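You operate a simulated robot arm through the tools that you are given. There is no shell and no other tool. Be economical: measure what you need, move in short steps, check, and stop when the job is done.

Carry out the task below with a simulated two-armed robot. There is one attempt and no reset: what you move stays moved.

JOB
Take the sieve and leave it on the top of the tall carton stack. Stack the gear marked "27" from the top of the blending table on top of the gear labelled "57". Take the blue rag and put it on the top of the taped carton stack. Take the bush from the top board of the store shelf and leave it in the teal tub. Fetch the small scoop from the second board from the bottom of the store shelf and set it on the top board of the store shelf. Put the clear tub on the second board from the bottom of the store shelf away on the scoop table. Stack the grey box marked "bulbs" from the second board from the bottom of the store shelf on top of the grey box that says "fuses". Carry the lime tray with both arms and set it on the top of the short carton stack. Count the small tins on the top of the work table, then put as many of the grey bars from the top of the work table on the top of the low carton stack. Put the white roll on the top of the low carton stack. Put the small pot marked "72" from the top of the wrapping table on top of the orange pad. Pull the lower cabinet door open. Do these in any order. Set down upright: clear tub.
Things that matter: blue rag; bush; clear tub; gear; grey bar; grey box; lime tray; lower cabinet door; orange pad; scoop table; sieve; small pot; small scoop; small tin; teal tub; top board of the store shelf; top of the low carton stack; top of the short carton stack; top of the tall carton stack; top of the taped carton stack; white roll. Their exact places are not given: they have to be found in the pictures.

Only the result counts: the job must be done as asked and must still hold three seconds after the hand-in. Knocking over, shifting, dropping, spilling or breaking anything else fails it.

ROBOT AND FRAMES
Two 7-joint arms with two-finger parallel grippers on one trunk, on a base that drives. Base frame: it is fixed to the floor where the robot stands at the start and does not move with it; the origin is under the middle of the robot, x ahead of it, y to its left, z up. Readings come in cm, rad, newtons and seconds.
The left shoulder is at the start at [5, 16.1, 109.8], the right one opposite. With the tool pointing down near the work surface each hand reaches from about 10 to 66 cm from the robot's upright axis, wherever it stands, measured 20 degrees to its own side. Places, roughly: blue rag (10x6x3 cm) [40, -120, 90]; bush (4x4x3 cm) [60, -280, 150]; clear tub [125, -275, 75]; gear [75, -100, 75]; grey bar [475, 200, 75]; grey box [175, -275, 75]; lime tray [475, 225, 75]; lower cabinet door [720, 230, 50]; orange pad (10x5x5 cm) [470, 710, 70]; scoop table [-1300, -290, 70]; sieve (22x15x6 cm) [50, -10, 90]; small pot [475, 675, 75]; small scoop [100, -300, 75]; small tin [525, 250, 75]; teal tub [50, -50, 75]; top board of the store shelf [20, -290, 150]; top of the low carton stack [80, 510, 70]; top of the short carton stack [160, 360, 90]; top of the tall carton stack [-90, 350, 150]; top of the taped carton stack [60, 330, 110]; white roll [525, 475, 75]. Payload 3.43 kg a hand.
The TCP of each hand is the grasp point between the finger pads, 3 cm short of the fingertips. In the tool frame z runs along the fingers and y along their closing line. Largest opening 9.4 cm; finger width 2.8, thickness 1; the body of the gripper, 5 by 9.6 cm, starts 5.5 cm behind the TCP.
Orientation is that of the tool frame in the base frame, as [roll, pitch, yaw] about the fixed x, y, z axes, in that order (R = Rz(yaw) Ry(pitch) Rx(roll)). With the fingers straight down and closing along the base's y, the tool's x points along the base's -x, its y along +y and its z along -z.

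CONTROLS
- The arms move only by the tool servo_tool. It takes "left_series", "right_series" or both (then of equal length, played together; a hand with none holds still); each is a list of rows, each a list of 7 numbers: the shift along the tool's x, y, z in units of 200 mm (1.0 is 200 mm), then the turn, a rotation vector about the tool's x, y, z in units of 90 degrees (1.0 is 90 degrees), then the closure, from 0 (fully open) to 1 (shut). In form: [[tx, ty, tz, ax, ay, az, claw], ...]. A call has 1 to 8 rows; each row is the pose to reach, as a shift and turn from the pose commanded when the call began, along the tool's axes at that moment. A call with a number of a shift or a turn outside -1 to 1 is refused whole. Each row takes 0.2 s and may step no farther than 5 cm and 0.15 rad from the row before; otherwise, or with a gripper value out of range, the whole call is refused. Where a pose cannot be reached the arm comes as near as it can. A force on the tool above 40 N (or 10 N above the force at the start of the call, whichever is more), or a blocked arm, ends the call early, and 0.2 s more pass. Each finger travels about 4.5 cm/s and halts on what it meets, pressing with about 45 N; the grip force reading is that of the motor and also rises with nothing between the fingers. The clock runs only during rows and for 0.2 s after the last one: add rows that repeat a pose to give the fingers time. The reply holds the time, the measured pose of the TCP, the force on the tool along the base axes, the opening and the grip force, in the units named above and with some noise, with the torque about the TCP (base axes, N m) and any sound that the robot's microphone picked up.
- Cameras (640 x 400 px; columns grow to the right, rows downward): "scene" is now at [12.02, -4.08, 122.56]; the picture's right is [-0.45, -0.89, 0.00], its down [-0.48, 0.24, -0.85] and it looks along [0.76, -0.38, -0.53] (base axes); focal length 214 px, centre (320, 200). "left" rides on the left gripper at [7.6, -1.4, -10.3] in its tool frame; the picture's right is [0.18, 0.98, 0.00], its down [-0.75, 0.14, -0.64] and it looks along [-0.63, 0.12, 0.77] (tool axes); focal length 243 px, centre (320, 200). "right" rides on the right gripper at [7.6, 1.4, -10.3] in its tool frame; the picture's right is [-0.18, 0.98, 0.00], its down [-0.75, -0.14, -0.64] and it looks along [-0.63, -0.12, 0.77] (tool axes); focal length 243 px, centre (320, 200).
- camera(camera): a new picture of that camera. The clock stands still meanwhile.
- lift_body(by): slides the trunk up (or, below 0, down) by that many cm; the arms and the scene camera ride with it, the base frame stays. It gives what a move gives, with no picture.
- base_move(legs): drives the robot by 1 to 6 legs, each [ahead, left, turn to the left] in cm, cm and rad, along the robot's own axes; the way and the turn of a leg run together, so that a leg with both is an arc; at most 150 cm and 3.142 rad a leg. The arms and the cameras ride along, it lands a little off, and it stops where it bumps. It gives what a move gives.
- turn_head(pan, tilt): turns the head with the scene camera to pan (to the left, within 1.396 rad either way) and tilt (down, from -0.506 to 1.204), counted from straight ahead of the robot. It gives what a move gives.
- pixel_to_xyz(camera, pixels): for up to 12 pixels [column, row] of the newest picture of that camera ("zoom" is the newest enlarged one), the place [x, y, z] in the base frame of the surface seen there, good to about 0.2 cm. The clock stands still meanwhile.
- zoom(camera, box): a new picture of the part [left, top, right, bottom] of that camera's present view, enlarged. The clock stands still meanwhile.
- hand_in(): hands the job in; it is judged then, once.

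Work in short steps. Measure before you move; look again where a grasp or a placing could have gone wrong, and mend it. You have 378 turns and 352 pictures in all, those below and enlarged ones among them. Open the grippers and draw the arms clear of the work before you hand the job in, unless the task says otherwise; then end with one line.

The tools are called after "Request:" by a JSON object that holds its "op" and its "data". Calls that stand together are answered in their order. servo_tool: Moves the arms, as the interface text tells. Its arguments: {"type":"object","properties":{"left_series":{"type":"array","items":{"type":"array","items":{"type":"number"}}},"right_series":{"type":"array","items":{"type":"array","items":{"type":"number"}}}},"required":[]} The other tools are called the same way: lift_body (by) slides the trunk up or down; base_move (legs) drives the base; turn_head (pan, tilt) turns the head that bears the scene camera; camera (camera) takes a picture; pixel_to_xyz (camera, pixels) gives the place of the surface under pixels of a picture; zoom (camera, box) takes an enlarged picture of a part of a camera's view; hand_in () hands the job in.

At the start:

```text
clock: 0.0
left_ee_pos: [40.78, -4.52, 108.07]
left_tool_rot: [3.141, -0.002, -3.141]
left_contact_force: [0.3, -0.1, 0.5]
left_wrist_torque: [-0.01, -0.01, -0.01]
left_finger_gap: 9.4
left_grip_force: 0.0
right_ee_pos: [28.82, -37.47, 114.51]
right_tool_rot: [-3.141, -0.001, 3.141]
right_contact_force: [0.2, -0.2, -0.3]
right_wrist_torque: [0.01, 0.01, 0.05]
right_finger_gap: 9.38
right_grip_force: 0.1
trunk travel left (down, up): [-12.5, 14.2]
robot x, y, heading: [0.16, -0.21, 0.001]
head pan, tilt: [-0.466, 0.564]
```

scene: 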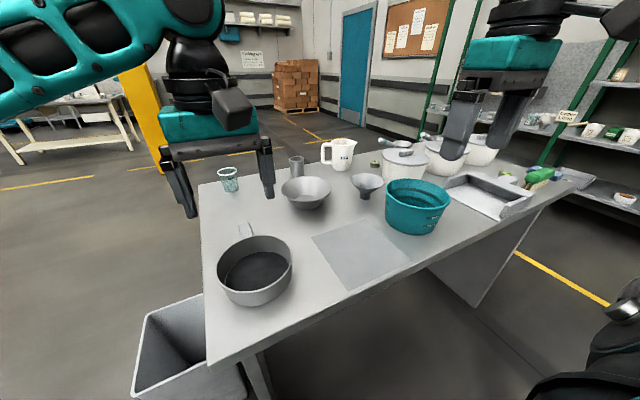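
right: 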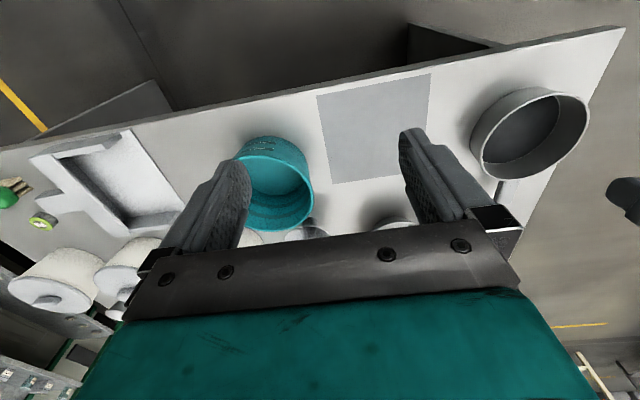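
left: 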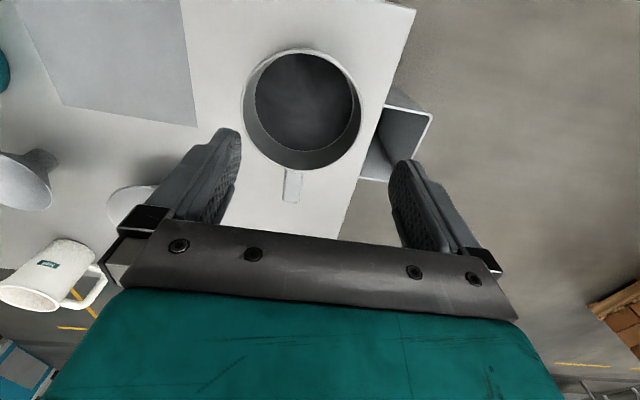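

The scene shows the blending table with the sieve (255,270), teal tub (417,205) and more. I measure the key points and look closer.

Request:
{"op": "pixel_to_xyz", "data": {"camera": "scene", "pixels": [[256, 270], [246, 232], [220, 270], [290, 265], [255, 300], [417, 210], [388, 190], [450, 195], [210, 355], [360, 250], [540, 175], [505, 173]]}}

Request:
{"op": "zoom", "data": {"camera": "scene", "box": [370, 120, 610, 270]}}

Request:
{"op": "zoom", "data": {"camera": "scene", "box": [480, 40, 640, 220]}}

```text
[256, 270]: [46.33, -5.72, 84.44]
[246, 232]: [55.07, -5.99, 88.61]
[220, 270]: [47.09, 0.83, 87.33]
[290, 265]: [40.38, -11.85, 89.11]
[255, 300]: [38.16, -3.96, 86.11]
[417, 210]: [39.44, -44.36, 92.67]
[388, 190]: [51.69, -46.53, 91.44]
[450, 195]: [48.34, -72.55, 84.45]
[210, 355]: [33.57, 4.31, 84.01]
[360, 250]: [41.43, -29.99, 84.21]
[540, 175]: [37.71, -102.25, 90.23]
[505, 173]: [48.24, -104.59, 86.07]
```

```text
2.67 times, centred on (490, 195) of scene
```

zoom: 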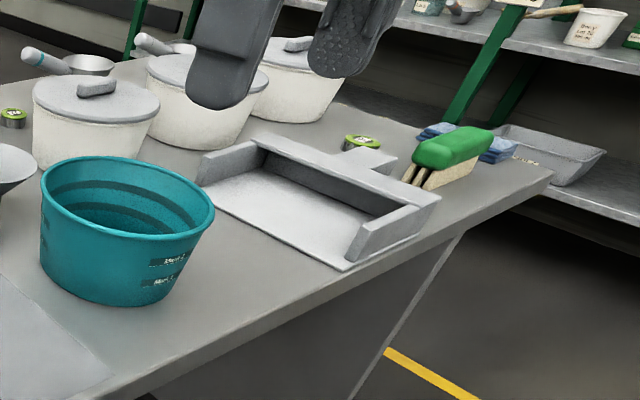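

```text
2.22 times, centred on (560, 130) of scene
```

zoom: 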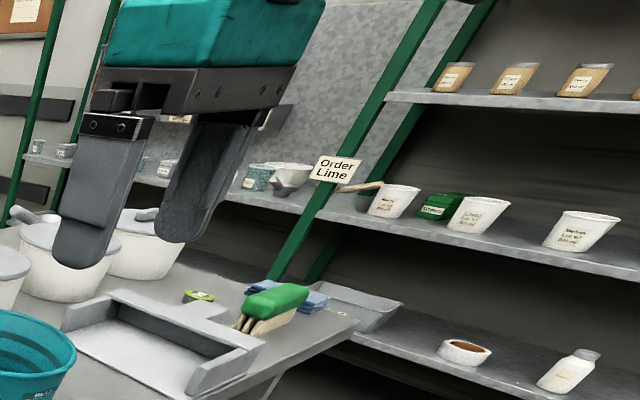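

I look around with the head to build a map.

Request:
{"op": "turn_head", "data": {"pan": -1.39, "tilt": 0.2}}

Request:
{"op": "camera", "data": {"camera": "scene"}}

Request:
{"op": "turn_head", "data": {"pan": 0.1, "tilt": 0.1}}

Request:
{"op": "camera", "data": {"camera": "scene"}}

Request:
{"op": "turn_head", "data": {"pan": 1.39, "tilt": 0.2}}

Request:
{"op": "camera", "data": {"camera": "scene"}}

```text
clock: 1.2
left_ee_pos: [40.68, -4.56, 108.08]
left_tool_rot: [3.141, 0.001, -3.139]
left_contact_force: [-0.2, 0.4, 0.5]
left_wrist_torque: [0.01, 0.0, 0.01]
left_finger_gap: 9.39
left_grip_force: 0.0
right_ee_pos: [28.81, -37.44, 114.44]
right_tool_rot: [-3.141, 0.0, 3.141]
right_contact_force: [0.0, 0.8, -0.1]
right_wrist_torque: [0.03, 0.0, 0.01]
right_finger_gap: 9.39
right_grip_force: 0.1
trunk travel left (down, up): [-12.5, 14.2]
robot x, y, heading: [0.28, 0.16, 0.001]
head pan, tilt: [-1.389, 0.201]
```

```text
346 pictures are left
```

scene: 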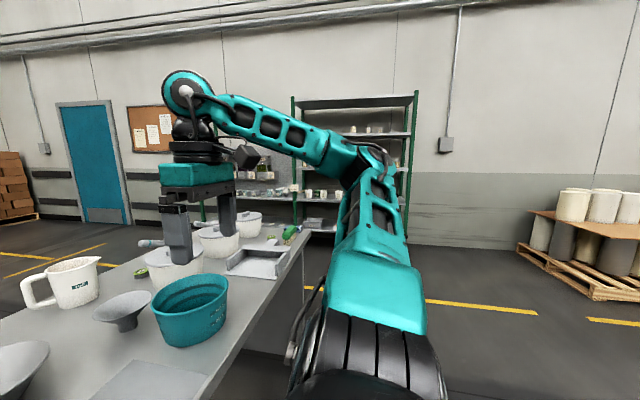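

```text
clock: 2.8
left_ee_pos: [40.55, -4.61, 108.12]
left_tool_rot: [3.141, 0.001, -3.141]
left_contact_force: [0.2, -0.2, 0.4]
left_wrist_torque: [0.01, -0.02, 0.01]
left_finger_gap: 9.39
left_grip_force: 0.2
right_ee_pos: [28.84, -37.45, 114.52]
right_tool_rot: [-3.141, 0.001, 3.141]
right_contact_force: [0.7, 0.2, -0.2]
right_wrist_torque: [0.0, 0.02, -0.01]
right_finger_gap: 9.4
right_grip_force: 0.0
trunk travel left (down, up): [-12.5, 14.2]
robot x, y, heading: [0.16, -0.15, -0.004]
head pan, tilt: [0.099, 0.099]
```

```text
345 pictures are left
```

scene: 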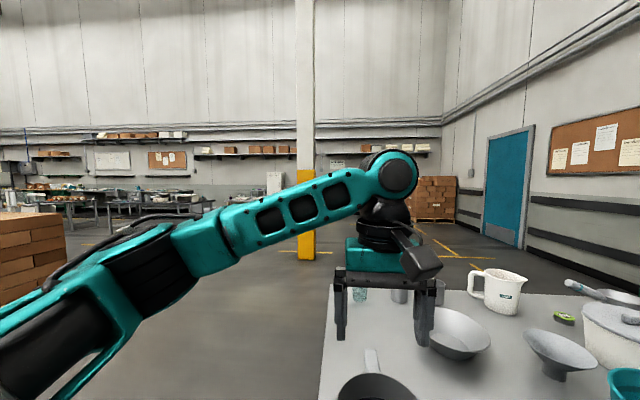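

```text
clock: 4.3
left_ee_pos: [40.7, -4.54, 108.2]
left_tool_rot: [-3.141, 0.002, -3.141]
left_contact_force: [0.8, -0.3, -0.3]
left_wrist_torque: [-0.01, 0.03, -0.01]
left_finger_gap: 9.39
left_grip_force: 0.1
right_ee_pos: [28.86, -37.41, 114.51]
right_tool_rot: [-3.142, 0.0, 3.141]
right_contact_force: [0.7, 0.6, -0.1]
right_wrist_torque: [0.0, 0.04, -0.01]
right_finger_gap: 9.42
right_grip_force: 0.0
trunk travel left (down, up): [-12.5, 14.2]
robot x, y, heading: [-0.24, -0.27, 0.0]
head pan, tilt: [1.389, 0.201]
```

```text
344 pictures are left
```

scene: 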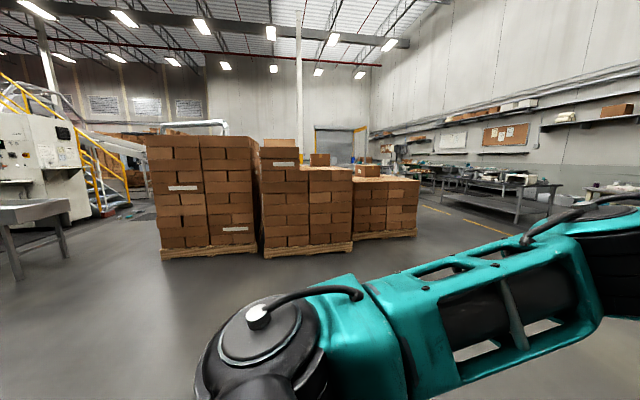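

Carton stacks are at the left. I zoom in on them and measure.

Request:
{"op": "zoom", "data": {"camera": "scene", "box": [130, 120, 450, 280]}}

Request:
{"op": "pixel_to_xyz", "data": {"camera": "scene", "pixels": [[172, 136], [225, 138], [150, 140], [250, 140], [280, 141], [266, 150], [285, 161], [330, 172], [318, 158], [370, 178], [400, 180], [360, 168]]}}

```text
2.00 times, centred on (290, 200) of scene
```

zoom: 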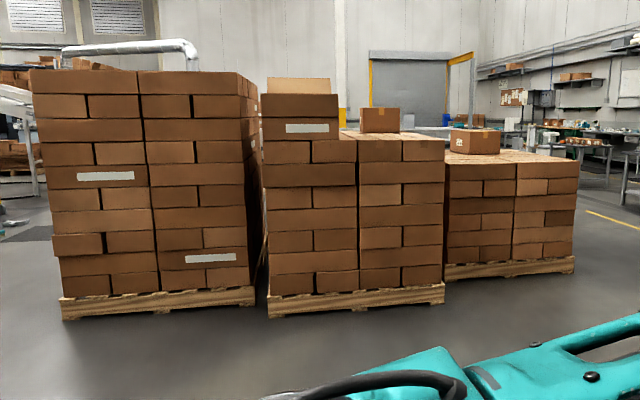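

```text
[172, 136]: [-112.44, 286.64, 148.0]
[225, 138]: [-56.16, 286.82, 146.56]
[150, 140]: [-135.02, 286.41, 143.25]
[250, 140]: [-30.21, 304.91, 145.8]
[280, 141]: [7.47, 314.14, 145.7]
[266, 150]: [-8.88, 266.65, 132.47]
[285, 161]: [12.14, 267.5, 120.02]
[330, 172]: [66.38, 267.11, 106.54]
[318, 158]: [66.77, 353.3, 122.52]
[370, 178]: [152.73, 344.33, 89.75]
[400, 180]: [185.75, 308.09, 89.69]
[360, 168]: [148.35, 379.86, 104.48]
```

Now strafe right along the table to view the gears, rag and shelf.

Request:
{"op": "base_move", "data": {"legs": [[-10, 0, 0], [0, -80, 0]]}}

Request:
{"op": "turn_head", "data": {"pan": 0.0, "tilt": 0.65}}

Request:
{"op": "camera", "data": {"camera": "scene"}}

```text
clock: 12.7
left_ee_pos: [29.98, -88.98, 108.11]
left_tool_rot: [3.141, -0.001, 3.118]
left_contact_force: [-0.1, -0.1, 0.1]
left_wrist_torque: [0.04, 0.01, 0.02]
left_finger_gap: 9.36
left_grip_force: 0.0
right_ee_pos: [17.26, -121.68, 114.43]
right_tool_rot: [-3.14, 0.0, 3.113]
right_contact_force: [-0.4, -0.8, -1.0]
right_wrist_torque: [0.0, 0.02, 0.01]
right_finger_gap: 9.41
right_grip_force: 0.1
trunk travel left (down, up): [-12.5, 14.2]
robot x, y, heading: [-10.52, -83.17, -0.029]
head pan, tilt: [1.389, 0.201]
```

```text
clock: 14.2
left_ee_pos: [30.0, -88.88, 108.17]
left_tool_rot: [3.14, -0.001, 3.119]
left_contact_force: [-0.6, 0.0, 0.0]
left_wrist_torque: [-0.03, 0.0, -0.01]
left_finger_gap: 9.42
left_grip_force: 0.0
right_ee_pos: [17.34, -121.46, 114.46]
right_tool_rot: [-3.14, 0.001, 3.116]
right_contact_force: [-0.4, -1.2, 0.2]
right_wrist_torque: [-0.02, 0.0, 0.03]
right_finger_gap: 9.39
right_grip_force: 0.0
trunk travel left (down, up): [-12.5, 14.2]
robot x, y, heading: [-10.63, -83.33, -0.026]
head pan, tilt: [0.0, 0.649]
```

```text
342 pictures are left
```

scene: 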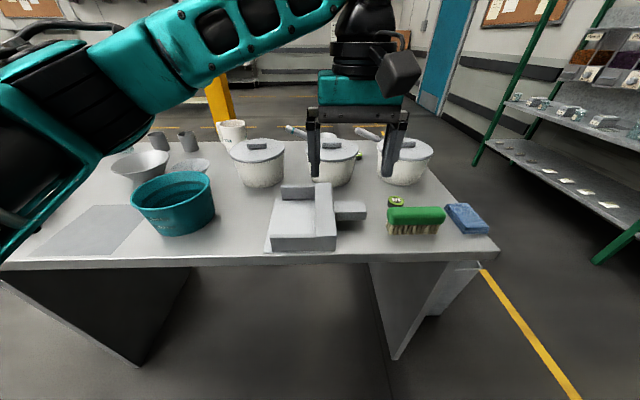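

I see lime gears near (397,201) and (358,156), and maybe others; zoom in.

Request:
{"op": "zoom", "data": {"camera": "scene", "box": [370, 170, 510, 260]}}

Request:
{"op": "zoom", "data": {"camera": "scene", "box": [190, 110, 450, 260]}}

Request:
{"op": "pixel_to_xyz", "data": {"camera": "scene", "pixels": [[396, 200], [358, 155], [465, 215], [452, 205], [478, 205], [487, 230], [460, 232], [415, 212], [174, 190], [150, 200], [212, 195], [488, 250]]}}

```text
4.44 times, centred on (440, 215) of scene
```

zoom: 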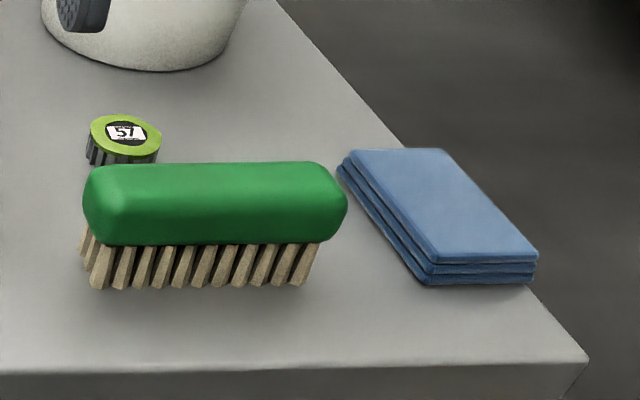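

```text
2.46 times, centred on (320, 185) of scene
```

zoom: 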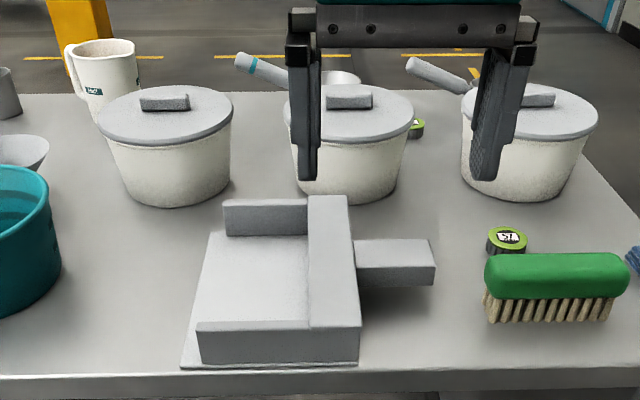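

```text
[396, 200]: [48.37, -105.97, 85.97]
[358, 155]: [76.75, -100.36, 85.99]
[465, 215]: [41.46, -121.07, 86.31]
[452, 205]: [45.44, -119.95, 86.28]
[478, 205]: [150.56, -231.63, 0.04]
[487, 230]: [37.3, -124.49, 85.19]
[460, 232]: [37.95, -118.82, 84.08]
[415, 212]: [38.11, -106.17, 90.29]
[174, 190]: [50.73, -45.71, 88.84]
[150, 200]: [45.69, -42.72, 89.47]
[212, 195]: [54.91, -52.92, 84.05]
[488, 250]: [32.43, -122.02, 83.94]
```

Gear "57" is at (48.4,-106). I need to read the labels of the others; zoom at (358,155).

Request:
{"op": "zoom", "data": {"camera": "scene", "box": [340, 140, 380, 170]}}

Request:
{"op": "turn_head", "data": {"pan": 0.35, "tilt": 0.65}}

Request:
{"op": "camera", "data": {"camera": "scene"}}

Request:
{"op": "turn_head", "data": {"pan": -0.9, "tilt": 0.2}}

Request:
{"op": "camera", "data": {"camera": "scene"}}

```text
13.33 times, centred on (360, 155) of scene
```

zoom: 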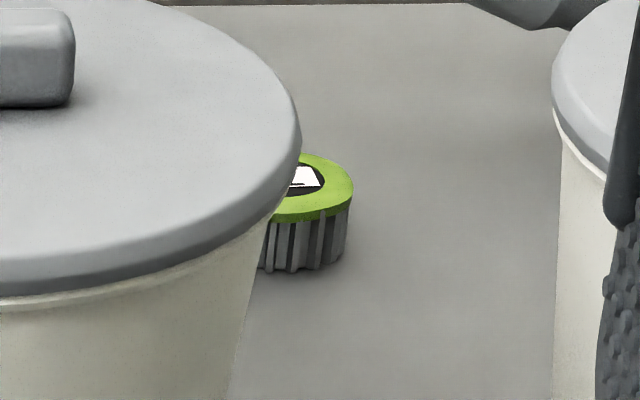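

```text
clock: 15.1
left_ee_pos: [29.99, -89.0, 108.09]
left_tool_rot: [-3.142, 0.0, 3.117]
left_contact_force: [-0.5, -0.3, -0.8]
left_wrist_torque: [-0.02, 0.01, 0.0]
left_finger_gap: 9.38
left_grip_force: 0.0
right_ee_pos: [17.26, -121.54, 114.45]
right_tool_rot: [3.141, 0.0, 3.116]
right_contact_force: [0.6, 0.0, -0.1]
right_wrist_torque: [0.0, 0.0, -0.02]
right_finger_gap: 9.41
right_grip_force: 0.2
trunk travel left (down, up): [-12.5, 14.2]
robot x, y, heading: [-10.49, -83.48, -0.027]
head pan, tilt: [0.351, 0.649]
```

```text
338 pictures are left
```

scene: 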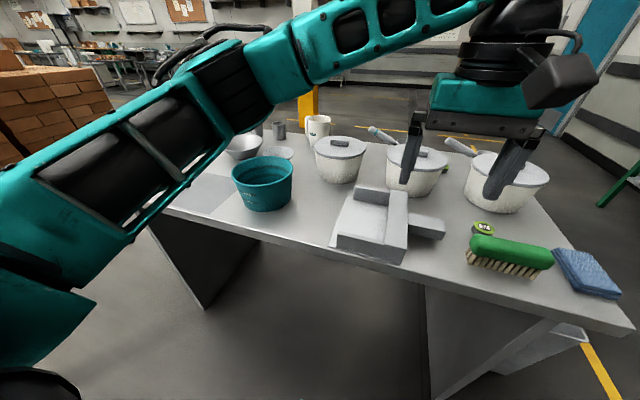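

```text
clock: 16.5
left_ee_pos: [30.03, -89.04, 108.15]
left_tool_rot: [3.141, 0.0, 3.115]
left_contact_force: [-0.5, -0.3, -0.1]
left_wrist_torque: [-0.02, -0.03, 0.0]
left_finger_gap: 9.4
left_grip_force: 0.0
right_ee_pos: [17.29, -121.55, 114.48]
right_tool_rot: [3.141, 0.0, 3.114]
right_contact_force: [0.2, 0.8, -0.5]
right_wrist_torque: [-0.02, 0.0, -0.01]
right_finger_gap: 9.41
right_grip_force: 0.1
trunk travel left (down, up): [-12.5, 14.2]
robot x, y, heading: [-10.51, -83.39, -0.028]
head pan, tilt: [-0.901, 0.201]
```

```text
337 pictures are left
```

scene: 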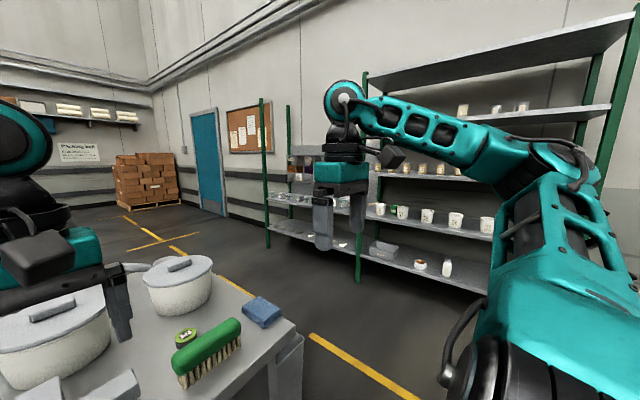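

Gear candidates lie at about (77,-100) and (71,-62), behind the pots. I raise the left hand forward to look down with its camera.

Request:
{"op": "servo_tool", "data": {"left_series": [[0, 0, -0.2, 0, 0, 0, 0], [0, 0, -0.4, 0, 0, 0, 0], [0, 0, -0.6, 0, 0, 0, 0], [-0.15, 0, -0.75, 0, 0, 0, 0], [-0.35, 0, -0.85, 0, 0, 0, 0], [-0.55, 0, -0.85, 0, 0, 0, 0], [-0.7, 0, -0.85, 0, 0, 0, 0], [-0.8, 0, -0.85, 0, 0, 0, 0]]}}

Request:
{"op": "camera", "data": {"camera": "left"}}

```text
clock: 18.3
left_ee_pos: [39.66, -86.9, 120.8]
left_tool_rot: [-3.14, -0.004, 3.117]
left_contact_force: [0.9, 0.3, 0.0]
left_wrist_torque: [-0.02, 0.06, 0.02]
left_finger_gap: 9.41
left_grip_force: 0.1
left hand out of reach, approached as far as the arm can: row 5, 6, 7, 8
right_ee_pos: [17.55, -121.56, 114.36]
right_tool_rot: [3.141, 0.0, 3.115]
right_contact_force: [0.7, -0.4, -1.1]
right_wrist_torque: [0.03, 0.04, 0.0]
right_finger_gap: 9.4
right_grip_force: 0.1
trunk travel left (down, up): [-12.5, 14.2]
robot x, y, heading: [-10.54, -83.48, -0.024]
head pan, tilt: [-0.901, 0.201]
```

```text
336 pictures are left
```

left: 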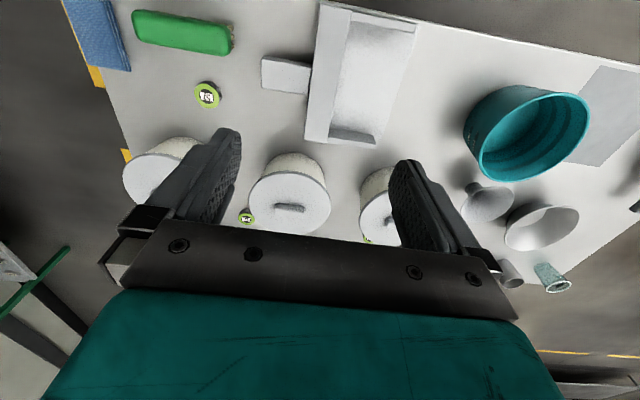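

Gears at (246,217) and (366,238). Zoom.

Request:
{"op": "zoom", "data": {"camera": "left", "box": [230, 205, 262, 225]}}

Request:
{"op": "pixel_to_xyz", "data": {"camera": "left", "pixels": [[246, 217], [207, 95], [366, 238], [290, 200], [288, 208], [250, 190], [160, 170], [377, 210], [525, 130]]}}

Request:
{"op": "zoom", "data": {"camera": "left", "box": [350, 225, 382, 245]}}

```text
16.00 times, centred on (246, 215) of left
```

zoom: 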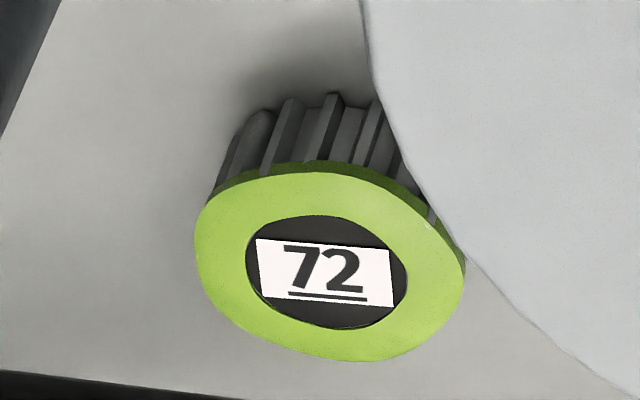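

```text
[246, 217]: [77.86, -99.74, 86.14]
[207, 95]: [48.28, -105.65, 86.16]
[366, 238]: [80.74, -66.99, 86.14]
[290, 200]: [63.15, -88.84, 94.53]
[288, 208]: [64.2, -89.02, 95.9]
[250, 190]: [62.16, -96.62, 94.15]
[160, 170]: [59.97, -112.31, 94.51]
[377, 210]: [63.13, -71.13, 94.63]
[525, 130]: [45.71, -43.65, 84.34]
```

```text
16.00 times, centred on (366, 235) of left
```

zoom: 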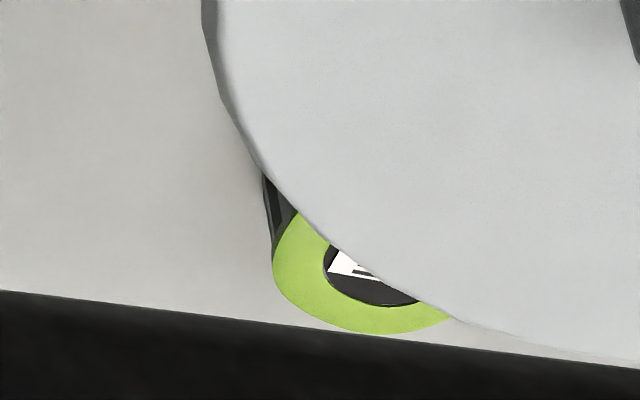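

The gear at (78,-100) is "72", so "27" is probably at (81,-67), reachable from the far side. I retract the left arm and go to the shelf first.

Request:
{"op": "servo_tool", "data": {"left_series": [[0.2, 0, 0.1, 0, 0, 0, 0], [0.4, 0, 0.2, 0, 0, 0, 0], [0.6, 0, 0.2, 0, 0, 0, 0], [0.75, 0, 0.2, 0, 0, 0, 0]]}}

Request:
{"op": "base_move", "data": {"legs": [[-35, 0, 0], [0, 0, -1.545], [50, 0, 0], [0, 70, 0]]}}

Request:
{"op": "turn_head", "data": {"pan": 0.3, "tilt": 0.2}}

Request:
{"op": "camera", "data": {"camera": "scene"}}

```text
clock: 19.3
left_ee_pos: [24.56, -86.74, 117.85]
left_tool_rot: [-3.141, -0.001, 3.117]
left_contact_force: [1.0, 0.1, 0.1]
left_wrist_torque: [0.02, -0.01, 0.02]
left_finger_gap: 9.4
left_grip_force: 0.1
right_ee_pos: [17.19, -121.55, 114.55]
right_tool_rot: [3.141, 0.001, 3.116]
right_contact_force: [0.9, 0.3, -0.6]
right_wrist_torque: [-0.01, 0.03, -0.03]
right_finger_gap: 9.4
right_grip_force: 0.0
trunk travel left (down, up): [-12.5, 14.2]
robot x, y, heading: [-10.94, -83.32, -0.026]
head pan, tilt: [-0.901, 0.201]
```

```text
clock: 32.5
left_ee_pos: [2.86, -170.49, 117.76]
left_tool_rot: [-3.142, 0.0, 1.53]
left_contact_force: [-0.1, -1.2, -0.1]
left_wrist_torque: [-0.02, -0.04, -0.01]
left_finger_gap: 9.41
left_grip_force: 0.1
right_ee_pos: [-31.82, -162.49, 114.47]
right_tool_rot: [-3.141, 0.0, 1.525]
right_contact_force: [-0.6, -0.1, 0.4]
right_wrist_torque: [0.05, -0.05, 0.01]
right_finger_gap: 9.37
right_grip_force: 0.1
trunk travel left (down, up): [-12.5, 14.2]
robot x, y, heading: [6.8, -135.18, -1.613]
head pan, tilt: [-0.901, 0.201]
stopped in leg 4: the robot was blocked; the commanded pose is now the measured one
```

```text
clock: 33.9
left_ee_pos: [2.98, -170.34, 117.85]
left_tool_rot: [3.14, -0.001, 1.528]
left_contact_force: [0.0, -0.1, -0.2]
left_wrist_torque: [-0.02, 0.0, 0.01]
left_finger_gap: 9.4
left_grip_force: 0.1
right_ee_pos: [-31.77, -162.36, 114.54]
right_tool_rot: [3.141, -0.001, 1.528]
right_contact_force: [0.1, -0.4, 0.5]
right_wrist_torque: [0.04, -0.01, -0.07]
right_finger_gap: 9.39
right_grip_force: 0.0
trunk travel left (down, up): [-12.5, 14.2]
robot x, y, heading: [6.97, -135.42, -1.615]
head pan, tilt: [0.3, 0.201]
```

```text
333 pictures are left
```

scene: 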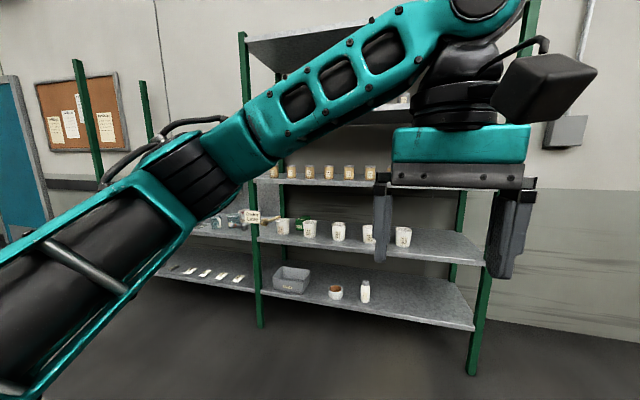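

The base bumped the table end corner (at x~31). I move away toward the shelf before strafing; measure the shelf first.

Request:
{"op": "pixel_to_xyz", "data": {"camera": "scene", "pixels": [[335, 247], [292, 290], [335, 300], [300, 185], [430, 318], [480, 330], [260, 320], [365, 292], [310, 170], [405, 238]]}}

Request:
{"op": "base_move", "data": {"legs": [[38, 0, 0.04]]}}

Request:
{"op": "turn_head", "data": {"pan": 0.75, "tilt": 0.1}}

Request:
{"op": "camera", "data": {"camera": "scene"}}

```text
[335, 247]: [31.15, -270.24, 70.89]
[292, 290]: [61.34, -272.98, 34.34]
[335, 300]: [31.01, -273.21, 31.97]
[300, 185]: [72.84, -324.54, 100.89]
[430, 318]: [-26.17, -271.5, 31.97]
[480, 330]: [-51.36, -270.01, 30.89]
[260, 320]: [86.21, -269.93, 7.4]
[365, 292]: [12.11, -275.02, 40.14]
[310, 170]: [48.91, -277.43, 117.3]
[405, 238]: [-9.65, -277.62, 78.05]
```

```text
clock: 36.3
left_ee_pos: [3.78, -208.47, 117.71]
left_tool_rot: [3.141, -0.001, 1.574]
left_contact_force: [0.0, 1.2, 0.7]
left_wrist_torque: [0.02, -0.02, 0.01]
left_finger_gap: 9.4
left_grip_force: 0.1
right_ee_pos: [-31.25, -201.9, 114.49]
right_tool_rot: [-3.141, -0.001, 1.571]
right_contact_force: [-0.9, -0.2, -0.4]
right_wrist_torque: [0.04, 0.03, 0.0]
right_finger_gap: 9.41
right_grip_force: 0.0
trunk travel left (down, up): [-12.5, 14.2]
robot x, y, heading: [6.32, -172.93, -1.57]
head pan, tilt: [0.3, 0.201]
```

```text
clock: 37.2
left_ee_pos: [3.73, -208.38, 117.87]
left_tool_rot: [3.141, 0.0, 1.572]
left_contact_force: [0.0, -0.2, 0.0]
left_wrist_torque: [-0.01, 0.0, -0.02]
left_finger_gap: 9.4
left_grip_force: 0.1
right_ee_pos: [-31.22, -201.91, 114.52]
right_tool_rot: [3.141, -0.001, 1.57]
right_contact_force: [-0.4, -0.2, 0.1]
right_wrist_torque: [0.0, 0.01, 0.0]
right_finger_gap: 9.39
right_grip_force: 0.1
trunk travel left (down, up): [-12.5, 14.2]
robot x, y, heading: [6.04, -173.12, -1.57]
head pan, tilt: [0.75, 0.099]
```

```text
332 pictures are left
```

scene: 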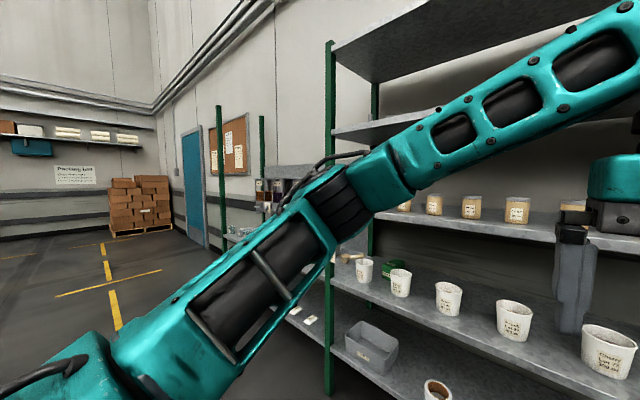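

I strafe to x≈95 to see both shelf sections.

Request:
{"op": "base_move", "data": {"legs": [[0, 90, 0]]}}

Request:
{"op": "turn_head", "data": {"pan": -0.5, "tilt": -0.1}}

Request:
{"op": "camera", "data": {"camera": "scene"}}

Request:
{"op": "turn_head", "data": {"pan": 0.3, "tilt": 0.3}}

Request:
{"op": "camera", "data": {"camera": "scene"}}

Request:
{"op": "turn_head", "data": {"pan": 0.85, "tilt": 0.3}}

Request:
{"op": "camera", "data": {"camera": "scene"}}

```text
clock: 40.5
left_ee_pos: [26.68, -208.35, 117.94]
left_tool_rot: [-3.14, 0.0, 1.577]
left_contact_force: [0.2, 0.0, 0.3]
left_wrist_torque: [0.02, 0.0, -0.04]
left_finger_gap: 9.42
left_grip_force: 0.1
right_ee_pos: [-8.5, -202.11, 114.47]
right_tool_rot: [-3.141, 0.0, 1.576]
right_contact_force: [-0.3, 0.7, -0.3]
right_wrist_torque: [-0.01, -0.02, 0.03]
right_finger_gap: 9.39
right_grip_force: 0.0
trunk travel left (down, up): [-12.5, 14.2]
robot x, y, heading: [29.05, -173.12, -1.563]
head pan, tilt: [0.75, 0.099]
stopped in leg 1: the robot was blocked; the commanded pose is now the measured one
```

```text
clock: 41.9
left_ee_pos: [26.73, -208.38, 117.84]
left_tool_rot: [-3.141, 0.0, 1.578]
left_contact_force: [-0.1, -0.7, 0.7]
left_wrist_torque: [0.0, -0.02, -0.01]
left_finger_gap: 9.4
left_grip_force: 0.0
right_ee_pos: [-8.53, -202.13, 114.46]
right_tool_rot: [3.14, -0.001, 1.578]
right_contact_force: [-0.5, 0.3, 1.1]
right_wrist_torque: [-0.01, -0.03, -0.01]
right_finger_gap: 9.39
right_grip_force: 0.0
trunk travel left (down, up): [-12.5, 14.2]
robot x, y, heading: [28.61, -173.13, -1.568]
head pan, tilt: [-0.499, -0.099]
```

```text
331 pictures are left
```

scene: 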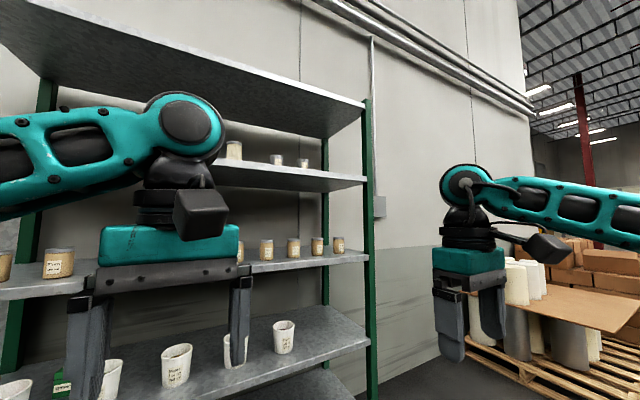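

```text
clock: 43.0
left_ee_pos: [26.57, -208.32, 117.81]
left_tool_rot: [3.14, -0.002, 1.579]
left_contact_force: [-1.1, 0.4, 0.1]
left_wrist_torque: [0.03, 0.0, -0.02]
left_finger_gap: 9.42
left_grip_force: 0.1
right_ee_pos: [-8.45, -202.01, 114.45]
right_tool_rot: [3.141, -0.001, 1.579]
right_contact_force: [-0.1, 0.3, -0.2]
right_wrist_torque: [0.0, 0.0, -0.03]
right_finger_gap: 9.39
right_grip_force: 0.0
trunk travel left (down, up): [-12.5, 14.2]
robot x, y, heading: [29.03, -172.81, -1.566]
head pan, tilt: [0.3, 0.3]
```

```text
330 pictures are left
```

scene: 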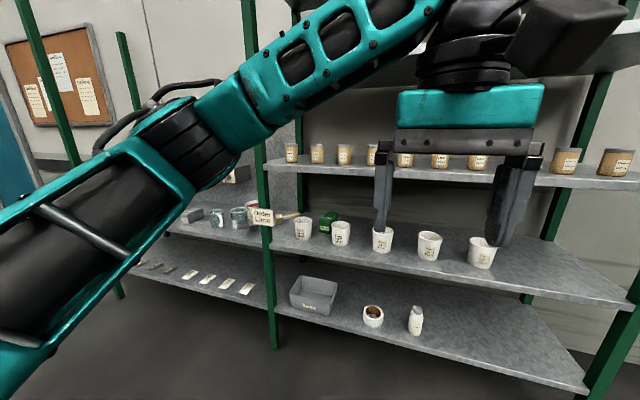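

```text
clock: 44.0
left_ee_pos: [26.72, -208.36, 117.89]
left_tool_rot: [3.141, -0.001, 1.577]
left_contact_force: [-0.5, 0.1, 0.1]
left_wrist_torque: [0.01, -0.01, -0.01]
left_finger_gap: 9.39
left_grip_force: 0.1
right_ee_pos: [-8.39, -202.19, 114.59]
right_tool_rot: [-3.141, 0.0, 1.577]
right_contact_force: [0.1, -0.7, -0.1]
right_wrist_torque: [0.02, 0.01, 0.0]
right_finger_gap: 9.43
right_grip_force: 0.1
trunk travel left (down, up): [-12.5, 14.2]
robot x, y, heading: [28.74, -172.94, -1.56]
head pan, tilt: [0.85, 0.3]
```

```text
329 pictures are left
```

scene: 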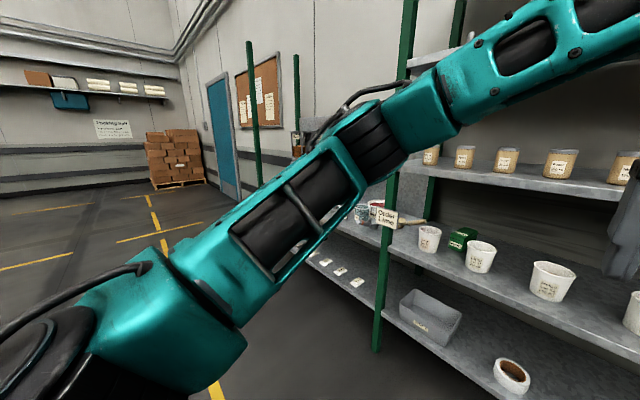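

Blocked again at x≈29; I look down-left to see what I hit.

Request:
{"op": "turn_head", "data": {"pan": 1.39, "tilt": 0.9}}

Request:
{"op": "camera", "data": {"camera": "scene"}}

```text
clock: 45.0
left_ee_pos: [26.55, -208.31, 117.81]
left_tool_rot: [3.141, 0.0, 1.577]
left_contact_force: [0.0, 0.5, -0.1]
left_wrist_torque: [-0.03, -0.01, -0.02]
left_finger_gap: 9.4
left_grip_force: 0.0
right_ee_pos: [-8.36, -202.1, 114.49]
right_tool_rot: [-3.14, 0.0, 1.577]
right_contact_force: [-0.1, -0.2, 0.7]
right_wrist_torque: [-0.05, -0.04, -0.02]
right_finger_gap: 9.42
right_grip_force: 0.1
trunk travel left (down, up): [-12.5, 14.2]
robot x, y, heading: [28.93, -172.85, -1.566]
head pan, tilt: [1.389, 0.901]
```

```text
328 pictures are left
```

scene: 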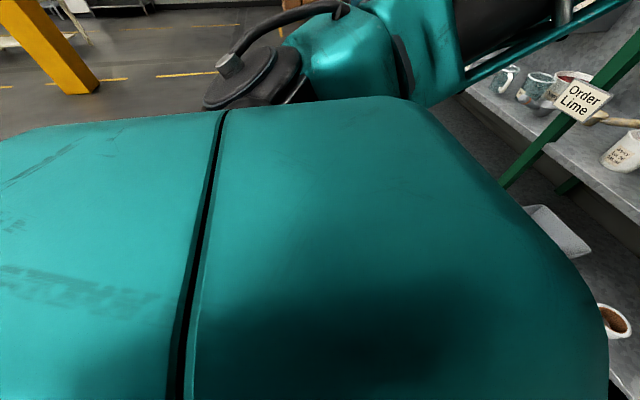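

Probably a floor bin at the table's end. I move forward (away), then strafe left with more clearance.

Request:
{"op": "base_move", "data": {"legs": [[0, -3, 0], [20, 0, 0], [0, 60, 0]]}}

Request:
{"op": "turn_head", "data": {"pan": -0.3, "tilt": -0.15}}

Request:
{"op": "camera", "data": {"camera": "scene"}}

Request:
{"op": "turn_head", "data": {"pan": 0.3, "tilt": 0.4}}

Request:
{"op": "camera", "data": {"camera": "scene"}}

```text
clock: 52.5
left_ee_pos: [83.79, -227.61, 117.78]
left_tool_rot: [3.14, -0.002, 1.585]
left_contact_force: [0.0, -0.3, -0.2]
left_wrist_torque: [0.01, 0.0, 0.0]
left_finger_gap: 9.4
left_grip_force: 0.0
right_ee_pos: [48.76, -221.65, 114.54]
right_tool_rot: [-3.141, 0.002, 1.583]
right_contact_force: [-0.3, -0.7, -0.7]
right_wrist_torque: [-0.01, 0.05, -0.04]
right_finger_gap: 9.39
right_grip_force: 0.1
trunk travel left (down, up): [-12.5, 14.2]
robot x, y, heading: [85.79, -192.5, -1.555]
head pan, tilt: [1.389, 0.901]
```

```text
clock: 54.2
left_ee_pos: [83.84, -227.54, 117.82]
left_tool_rot: [3.141, 0.0, 1.583]
left_contact_force: [0.4, -0.2, 0.3]
left_wrist_torque: [-0.01, 0.0, -0.02]
left_finger_gap: 9.4
left_grip_force: 0.0
right_ee_pos: [48.71, -221.61, 114.62]
right_tool_rot: [-3.142, 0.001, 1.583]
right_contact_force: [-0.6, -0.2, 0.6]
right_wrist_torque: [0.02, 0.02, 0.0]
right_finger_gap: 9.41
right_grip_force: 0.0
trunk travel left (down, up): [-12.5, 14.2]
robot x, y, heading: [85.85, -192.45, -1.558]
head pan, tilt: [-0.3, -0.15]
```

```text
327 pictures are left
```

scene: 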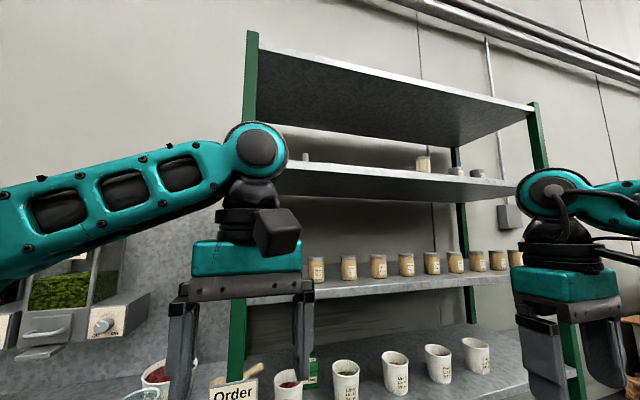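

```text
clock: 55.2
left_ee_pos: [83.81, -227.62, 117.91]
left_tool_rot: [3.14, 0.002, 1.584]
left_contact_force: [0.0, -0.3, 0.6]
left_wrist_torque: [0.01, -0.02, -0.01]
left_finger_gap: 9.41
left_grip_force: 0.1
right_ee_pos: [48.76, -221.68, 114.52]
right_tool_rot: [3.141, 0.0, 1.582]
right_contact_force: [0.2, 0.6, 0.6]
right_wrist_torque: [0.0, -0.03, 0.0]
right_finger_gap: 9.38
right_grip_force: 0.0
trunk travel left (down, up): [-12.5, 14.2]
robot x, y, heading: [85.87, -192.12, -1.558]
head pan, tilt: [0.3, 0.4]
```

```text
326 pictures are left
```

scene: 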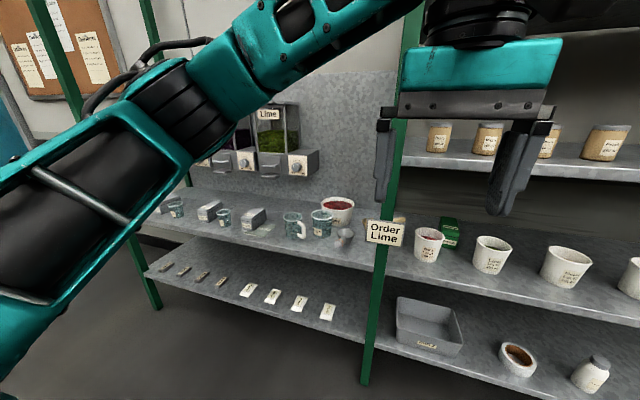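

Zooming on shelf contents.

Request:
{"op": "zoom", "data": {"camera": "scene", "box": [140, 170, 380, 320]}}

Request:
{"op": "pixel_to_xyz", "data": {"camera": "scene", "pixels": [[208, 211], [253, 218], [224, 218], [321, 223], [295, 225], [344, 238], [336, 210], [270, 235], [176, 208], [400, 225], [340, 262], [425, 245]]}}

Request:
{"op": "turn_head", "data": {"pan": -0.3, "tilt": -0.15}}

Request:
{"op": "zoom", "data": {"camera": "scene", "box": [280, 130, 540, 210]}}

Request:
{"op": "pixel_to_xyz", "data": {"camera": "scene", "pixels": [[304, 156], [424, 163], [456, 171], [477, 172], [400, 190], [300, 180], [380, 278], [300, 60], [430, 276]]}}

```text
2.67 times, centred on (260, 245) of scene
```

zoom: 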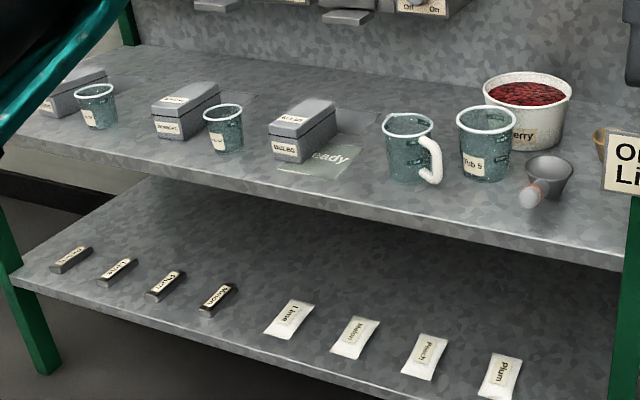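

```text
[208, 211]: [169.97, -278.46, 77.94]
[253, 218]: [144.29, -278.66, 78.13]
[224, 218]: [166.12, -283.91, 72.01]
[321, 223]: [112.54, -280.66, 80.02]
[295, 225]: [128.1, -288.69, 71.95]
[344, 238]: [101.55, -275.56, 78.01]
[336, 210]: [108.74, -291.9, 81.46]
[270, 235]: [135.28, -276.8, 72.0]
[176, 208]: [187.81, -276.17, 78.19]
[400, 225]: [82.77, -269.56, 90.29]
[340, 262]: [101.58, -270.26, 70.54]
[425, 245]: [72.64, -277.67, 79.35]
```

```text
clock: 56.2
left_ee_pos: [83.75, -227.76, 117.82]
left_tool_rot: [3.141, -0.001, 1.584]
left_contact_force: [-0.2, 0.5, 0.6]
left_wrist_torque: [0.02, 0.04, -0.01]
left_finger_gap: 9.38
left_grip_force: 0.1
right_ee_pos: [48.74, -221.68, 114.54]
right_tool_rot: [3.141, 0.0, 1.582]
right_contact_force: [-0.5, -0.8, 0.1]
right_wrist_torque: [0.03, 0.01, -0.02]
right_finger_gap: 9.4
right_grip_force: 0.1
trunk travel left (down, up): [-12.5, 14.2]
robot x, y, heading: [85.68, -192.35, -1.555]
head pan, tilt: [-0.3, -0.15]
```

```text
2.46 times, centred on (410, 170) of scene
```

zoom: 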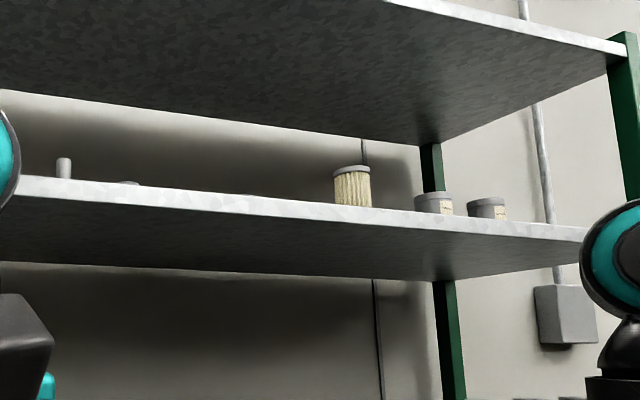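

```text
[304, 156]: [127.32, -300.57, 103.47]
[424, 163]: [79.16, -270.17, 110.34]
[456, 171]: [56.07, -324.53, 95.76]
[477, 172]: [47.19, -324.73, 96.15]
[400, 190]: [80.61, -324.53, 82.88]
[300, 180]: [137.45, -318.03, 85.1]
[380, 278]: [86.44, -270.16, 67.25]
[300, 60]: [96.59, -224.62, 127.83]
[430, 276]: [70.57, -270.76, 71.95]
```

Measure items on the upper board in this zoomed picture.

Request:
{"op": "pixel_to_xyz", "data": {"camera": "zoom", "pixels": [[63, 167], [125, 183], [350, 185], [433, 205], [487, 210], [250, 200], [300, 230], [500, 60], [160, 184]]}}

Request:
{"op": "lift_body", "data": {"by": 14.2}}

Request:
{"op": "turn_head", "data": {"pan": -0.2, "tilt": -0.1}}

Request:
{"op": "camera", "data": {"camera": "scene"}}

```text
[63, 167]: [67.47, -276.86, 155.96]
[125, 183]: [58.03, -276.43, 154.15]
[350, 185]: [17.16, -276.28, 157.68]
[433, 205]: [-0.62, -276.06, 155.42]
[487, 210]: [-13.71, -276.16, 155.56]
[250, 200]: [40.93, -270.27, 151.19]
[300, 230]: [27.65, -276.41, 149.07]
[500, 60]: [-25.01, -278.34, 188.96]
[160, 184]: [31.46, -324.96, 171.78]
```

```text
clock: 57.9
left_ee_pos: [83.83, -227.63, 132.12]
left_tool_rot: [3.141, 0.0, 1.585]
left_contact_force: [0.2, 0.5, -0.1]
left_wrist_torque: [0.01, 0.01, -0.02]
left_finger_gap: 9.41
left_grip_force: 0.0
right_ee_pos: [48.77, -221.66, 128.68]
right_tool_rot: [3.141, 0.001, 1.584]
right_contact_force: [0.7, 0.2, 1.2]
right_wrist_torque: [0.03, -0.01, 0.02]
right_finger_gap: 9.41
right_grip_force: 0.1
trunk travel left (down, up): [-26.7, 0.0]
robot x, y, heading: [85.76, -192.36, -1.556]
head pan, tilt: [-0.3, -0.15]
```

```text
clock: 58.6
left_ee_pos: [83.74, -227.67, 131.95]
left_tool_rot: [-3.141, -0.001, 1.584]
left_contact_force: [-0.5, 0.0, 0.1]
left_wrist_torque: [0.01, 0.0, 0.03]
left_finger_gap: 9.39
left_grip_force: 0.0
right_ee_pos: [48.66, -221.6, 128.69]
right_tool_rot: [3.142, -0.001, 1.581]
right_contact_force: [0.3, -0.1, 1.3]
right_wrist_torque: [-0.02, -0.01, 0.03]
right_finger_gap: 9.39
right_grip_force: 0.1
trunk travel left (down, up): [-26.7, 0.0]
robot x, y, heading: [85.75, -192.28, -1.553]
head pan, tilt: [-0.201, -0.099]
```

```text
323 pictures are left
```

scene: 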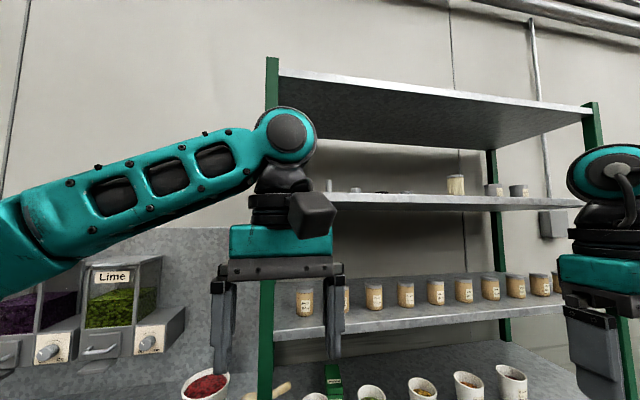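

Request:
{"op": "zoom", "data": {"camera": "scene", "box": [310, 160, 550, 220]}}

Request:
{"op": "pixel_to_xyz", "data": {"camera": "scene", "pixels": [[329, 186], [345, 192], [355, 191], [367, 192], [380, 192], [405, 192], [456, 185], [420, 195]]}}

```text
2.67 times, centred on (430, 190) of scene
```

zoom: 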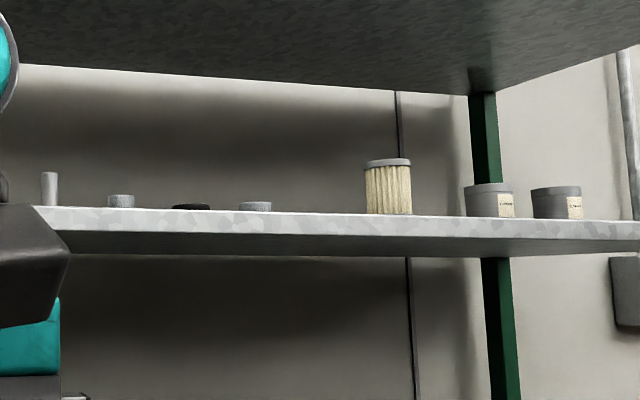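

```text
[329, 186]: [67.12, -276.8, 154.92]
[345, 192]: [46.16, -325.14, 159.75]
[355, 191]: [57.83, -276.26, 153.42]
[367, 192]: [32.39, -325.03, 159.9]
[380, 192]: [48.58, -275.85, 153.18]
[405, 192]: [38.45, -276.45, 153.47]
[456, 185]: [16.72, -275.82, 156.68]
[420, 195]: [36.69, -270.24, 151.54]
```

The bush is probably the disc at (58,-278). I move left to inspect the second board.

Request:
{"op": "base_move", "data": {"legs": [[0, 38, 0]]}}

Request:
{"op": "turn_head", "data": {"pan": 0.15, "tilt": 0.75}}

Request:
{"op": "camera", "data": {"camera": "scene"}}

```text
clock: 62.4
left_ee_pos: [121.75, -227.06, 132.09]
left_tool_rot: [-3.141, 0.001, 1.588]
left_contact_force: [0.4, 0.7, 0.3]
left_wrist_torque: [-0.01, 0.01, -0.03]
left_finger_gap: 9.38
left_grip_force: 0.1
right_ee_pos: [86.66, -221.14, 128.74]
right_tool_rot: [3.14, 0.0, 1.589]
right_contact_force: [0.0, -0.6, -0.1]
right_wrist_torque: [-0.04, -0.02, -0.02]
right_finger_gap: 9.39
right_grip_force: 0.1
trunk travel left (down, up): [-26.7, 0.0]
robot x, y, heading: [123.54, -191.4, -1.556]
head pan, tilt: [-0.201, -0.099]
```

```text
clock: 63.6
left_ee_pos: [121.68, -227.13, 132.02]
left_tool_rot: [-3.141, 0.001, 1.589]
left_contact_force: [0.7, 0.4, 0.3]
left_wrist_torque: [0.01, 0.01, -0.03]
left_finger_gap: 9.42
left_grip_force: 0.1
right_ee_pos: [86.64, -221.27, 128.61]
right_tool_rot: [3.14, -0.001, 1.589]
right_contact_force: [-0.4, 0.0, 0.7]
right_wrist_torque: [0.0, -0.01, 0.0]
right_finger_gap: 9.4
right_grip_force: 0.2
trunk travel left (down, up): [-26.7, 0.0]
robot x, y, heading: [123.51, -191.92, -1.551]
head pan, tilt: [0.15, 0.75]
```

```text
321 pictures are left
```

scene: 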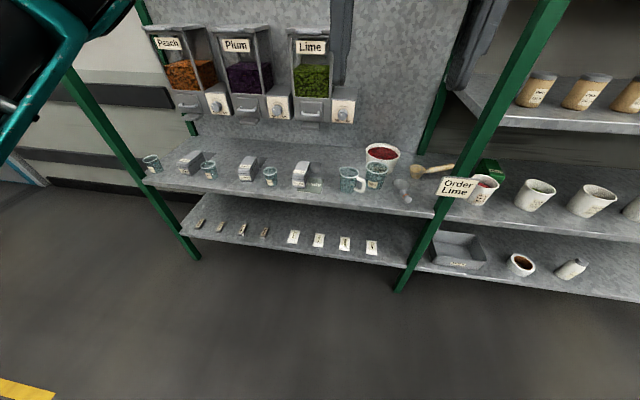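

Request:
{"op": "zoom", "data": {"camera": "scene", "box": [270, 135, 470, 220]}}

Request:
{"op": "pixel_to_xyz", "data": {"camera": "zoom", "pixels": [[250, 145], [340, 135], [300, 150], [362, 52], [405, 145], [435, 180], [430, 200], [500, 110], [560, 110], [105, 120], [100, 145], [460, 240]]}}

Request:
{"op": "zoom", "data": {"camera": "scene", "box": [130, 135, 330, 220]}}

Request:
{"op": "pixel_to_xyz", "data": {"camera": "zoom", "pixels": [[70, 90], [190, 80], [175, 110], [255, 105], [380, 90], [370, 130], [445, 120], [550, 115], [540, 150], [590, 150], [380, 110], [460, 180]]}}

```text
3.20 times, centred on (370, 178) of scene
```

zoom: 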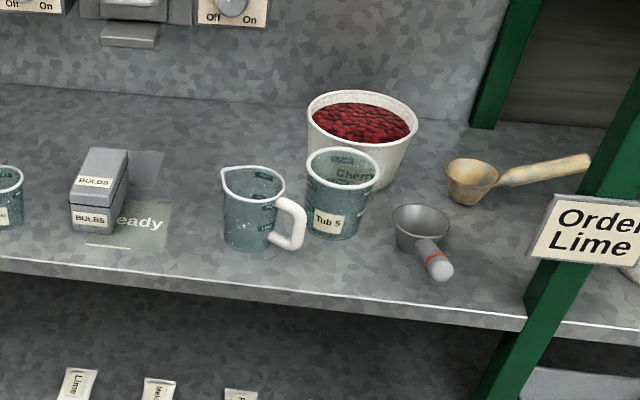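

```text
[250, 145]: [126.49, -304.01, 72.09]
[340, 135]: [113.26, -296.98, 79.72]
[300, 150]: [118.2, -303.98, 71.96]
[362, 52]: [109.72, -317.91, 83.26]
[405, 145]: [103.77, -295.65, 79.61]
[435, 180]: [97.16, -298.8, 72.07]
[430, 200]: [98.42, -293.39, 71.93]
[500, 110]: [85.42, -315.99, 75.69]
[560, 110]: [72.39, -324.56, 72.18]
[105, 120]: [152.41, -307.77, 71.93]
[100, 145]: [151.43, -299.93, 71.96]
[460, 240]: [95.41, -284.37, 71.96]
```

```text
3.20 times, centred on (230, 178) of scene
```

zoom: 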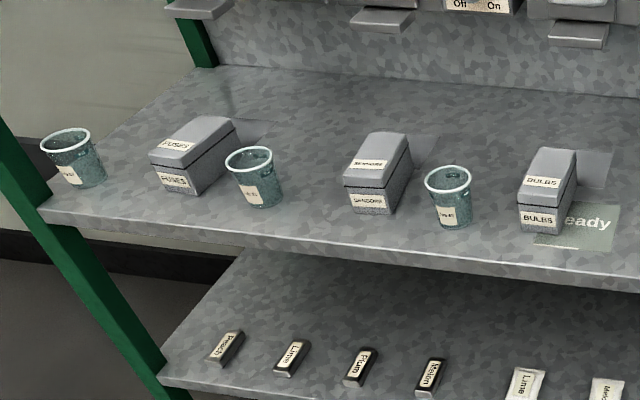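

```text
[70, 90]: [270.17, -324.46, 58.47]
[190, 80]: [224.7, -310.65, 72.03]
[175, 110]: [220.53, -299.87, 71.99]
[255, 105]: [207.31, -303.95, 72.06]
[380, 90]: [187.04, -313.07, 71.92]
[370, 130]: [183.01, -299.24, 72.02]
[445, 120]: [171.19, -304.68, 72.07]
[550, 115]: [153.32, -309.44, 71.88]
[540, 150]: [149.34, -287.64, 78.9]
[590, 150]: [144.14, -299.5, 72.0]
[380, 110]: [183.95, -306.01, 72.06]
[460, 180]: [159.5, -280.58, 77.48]
```

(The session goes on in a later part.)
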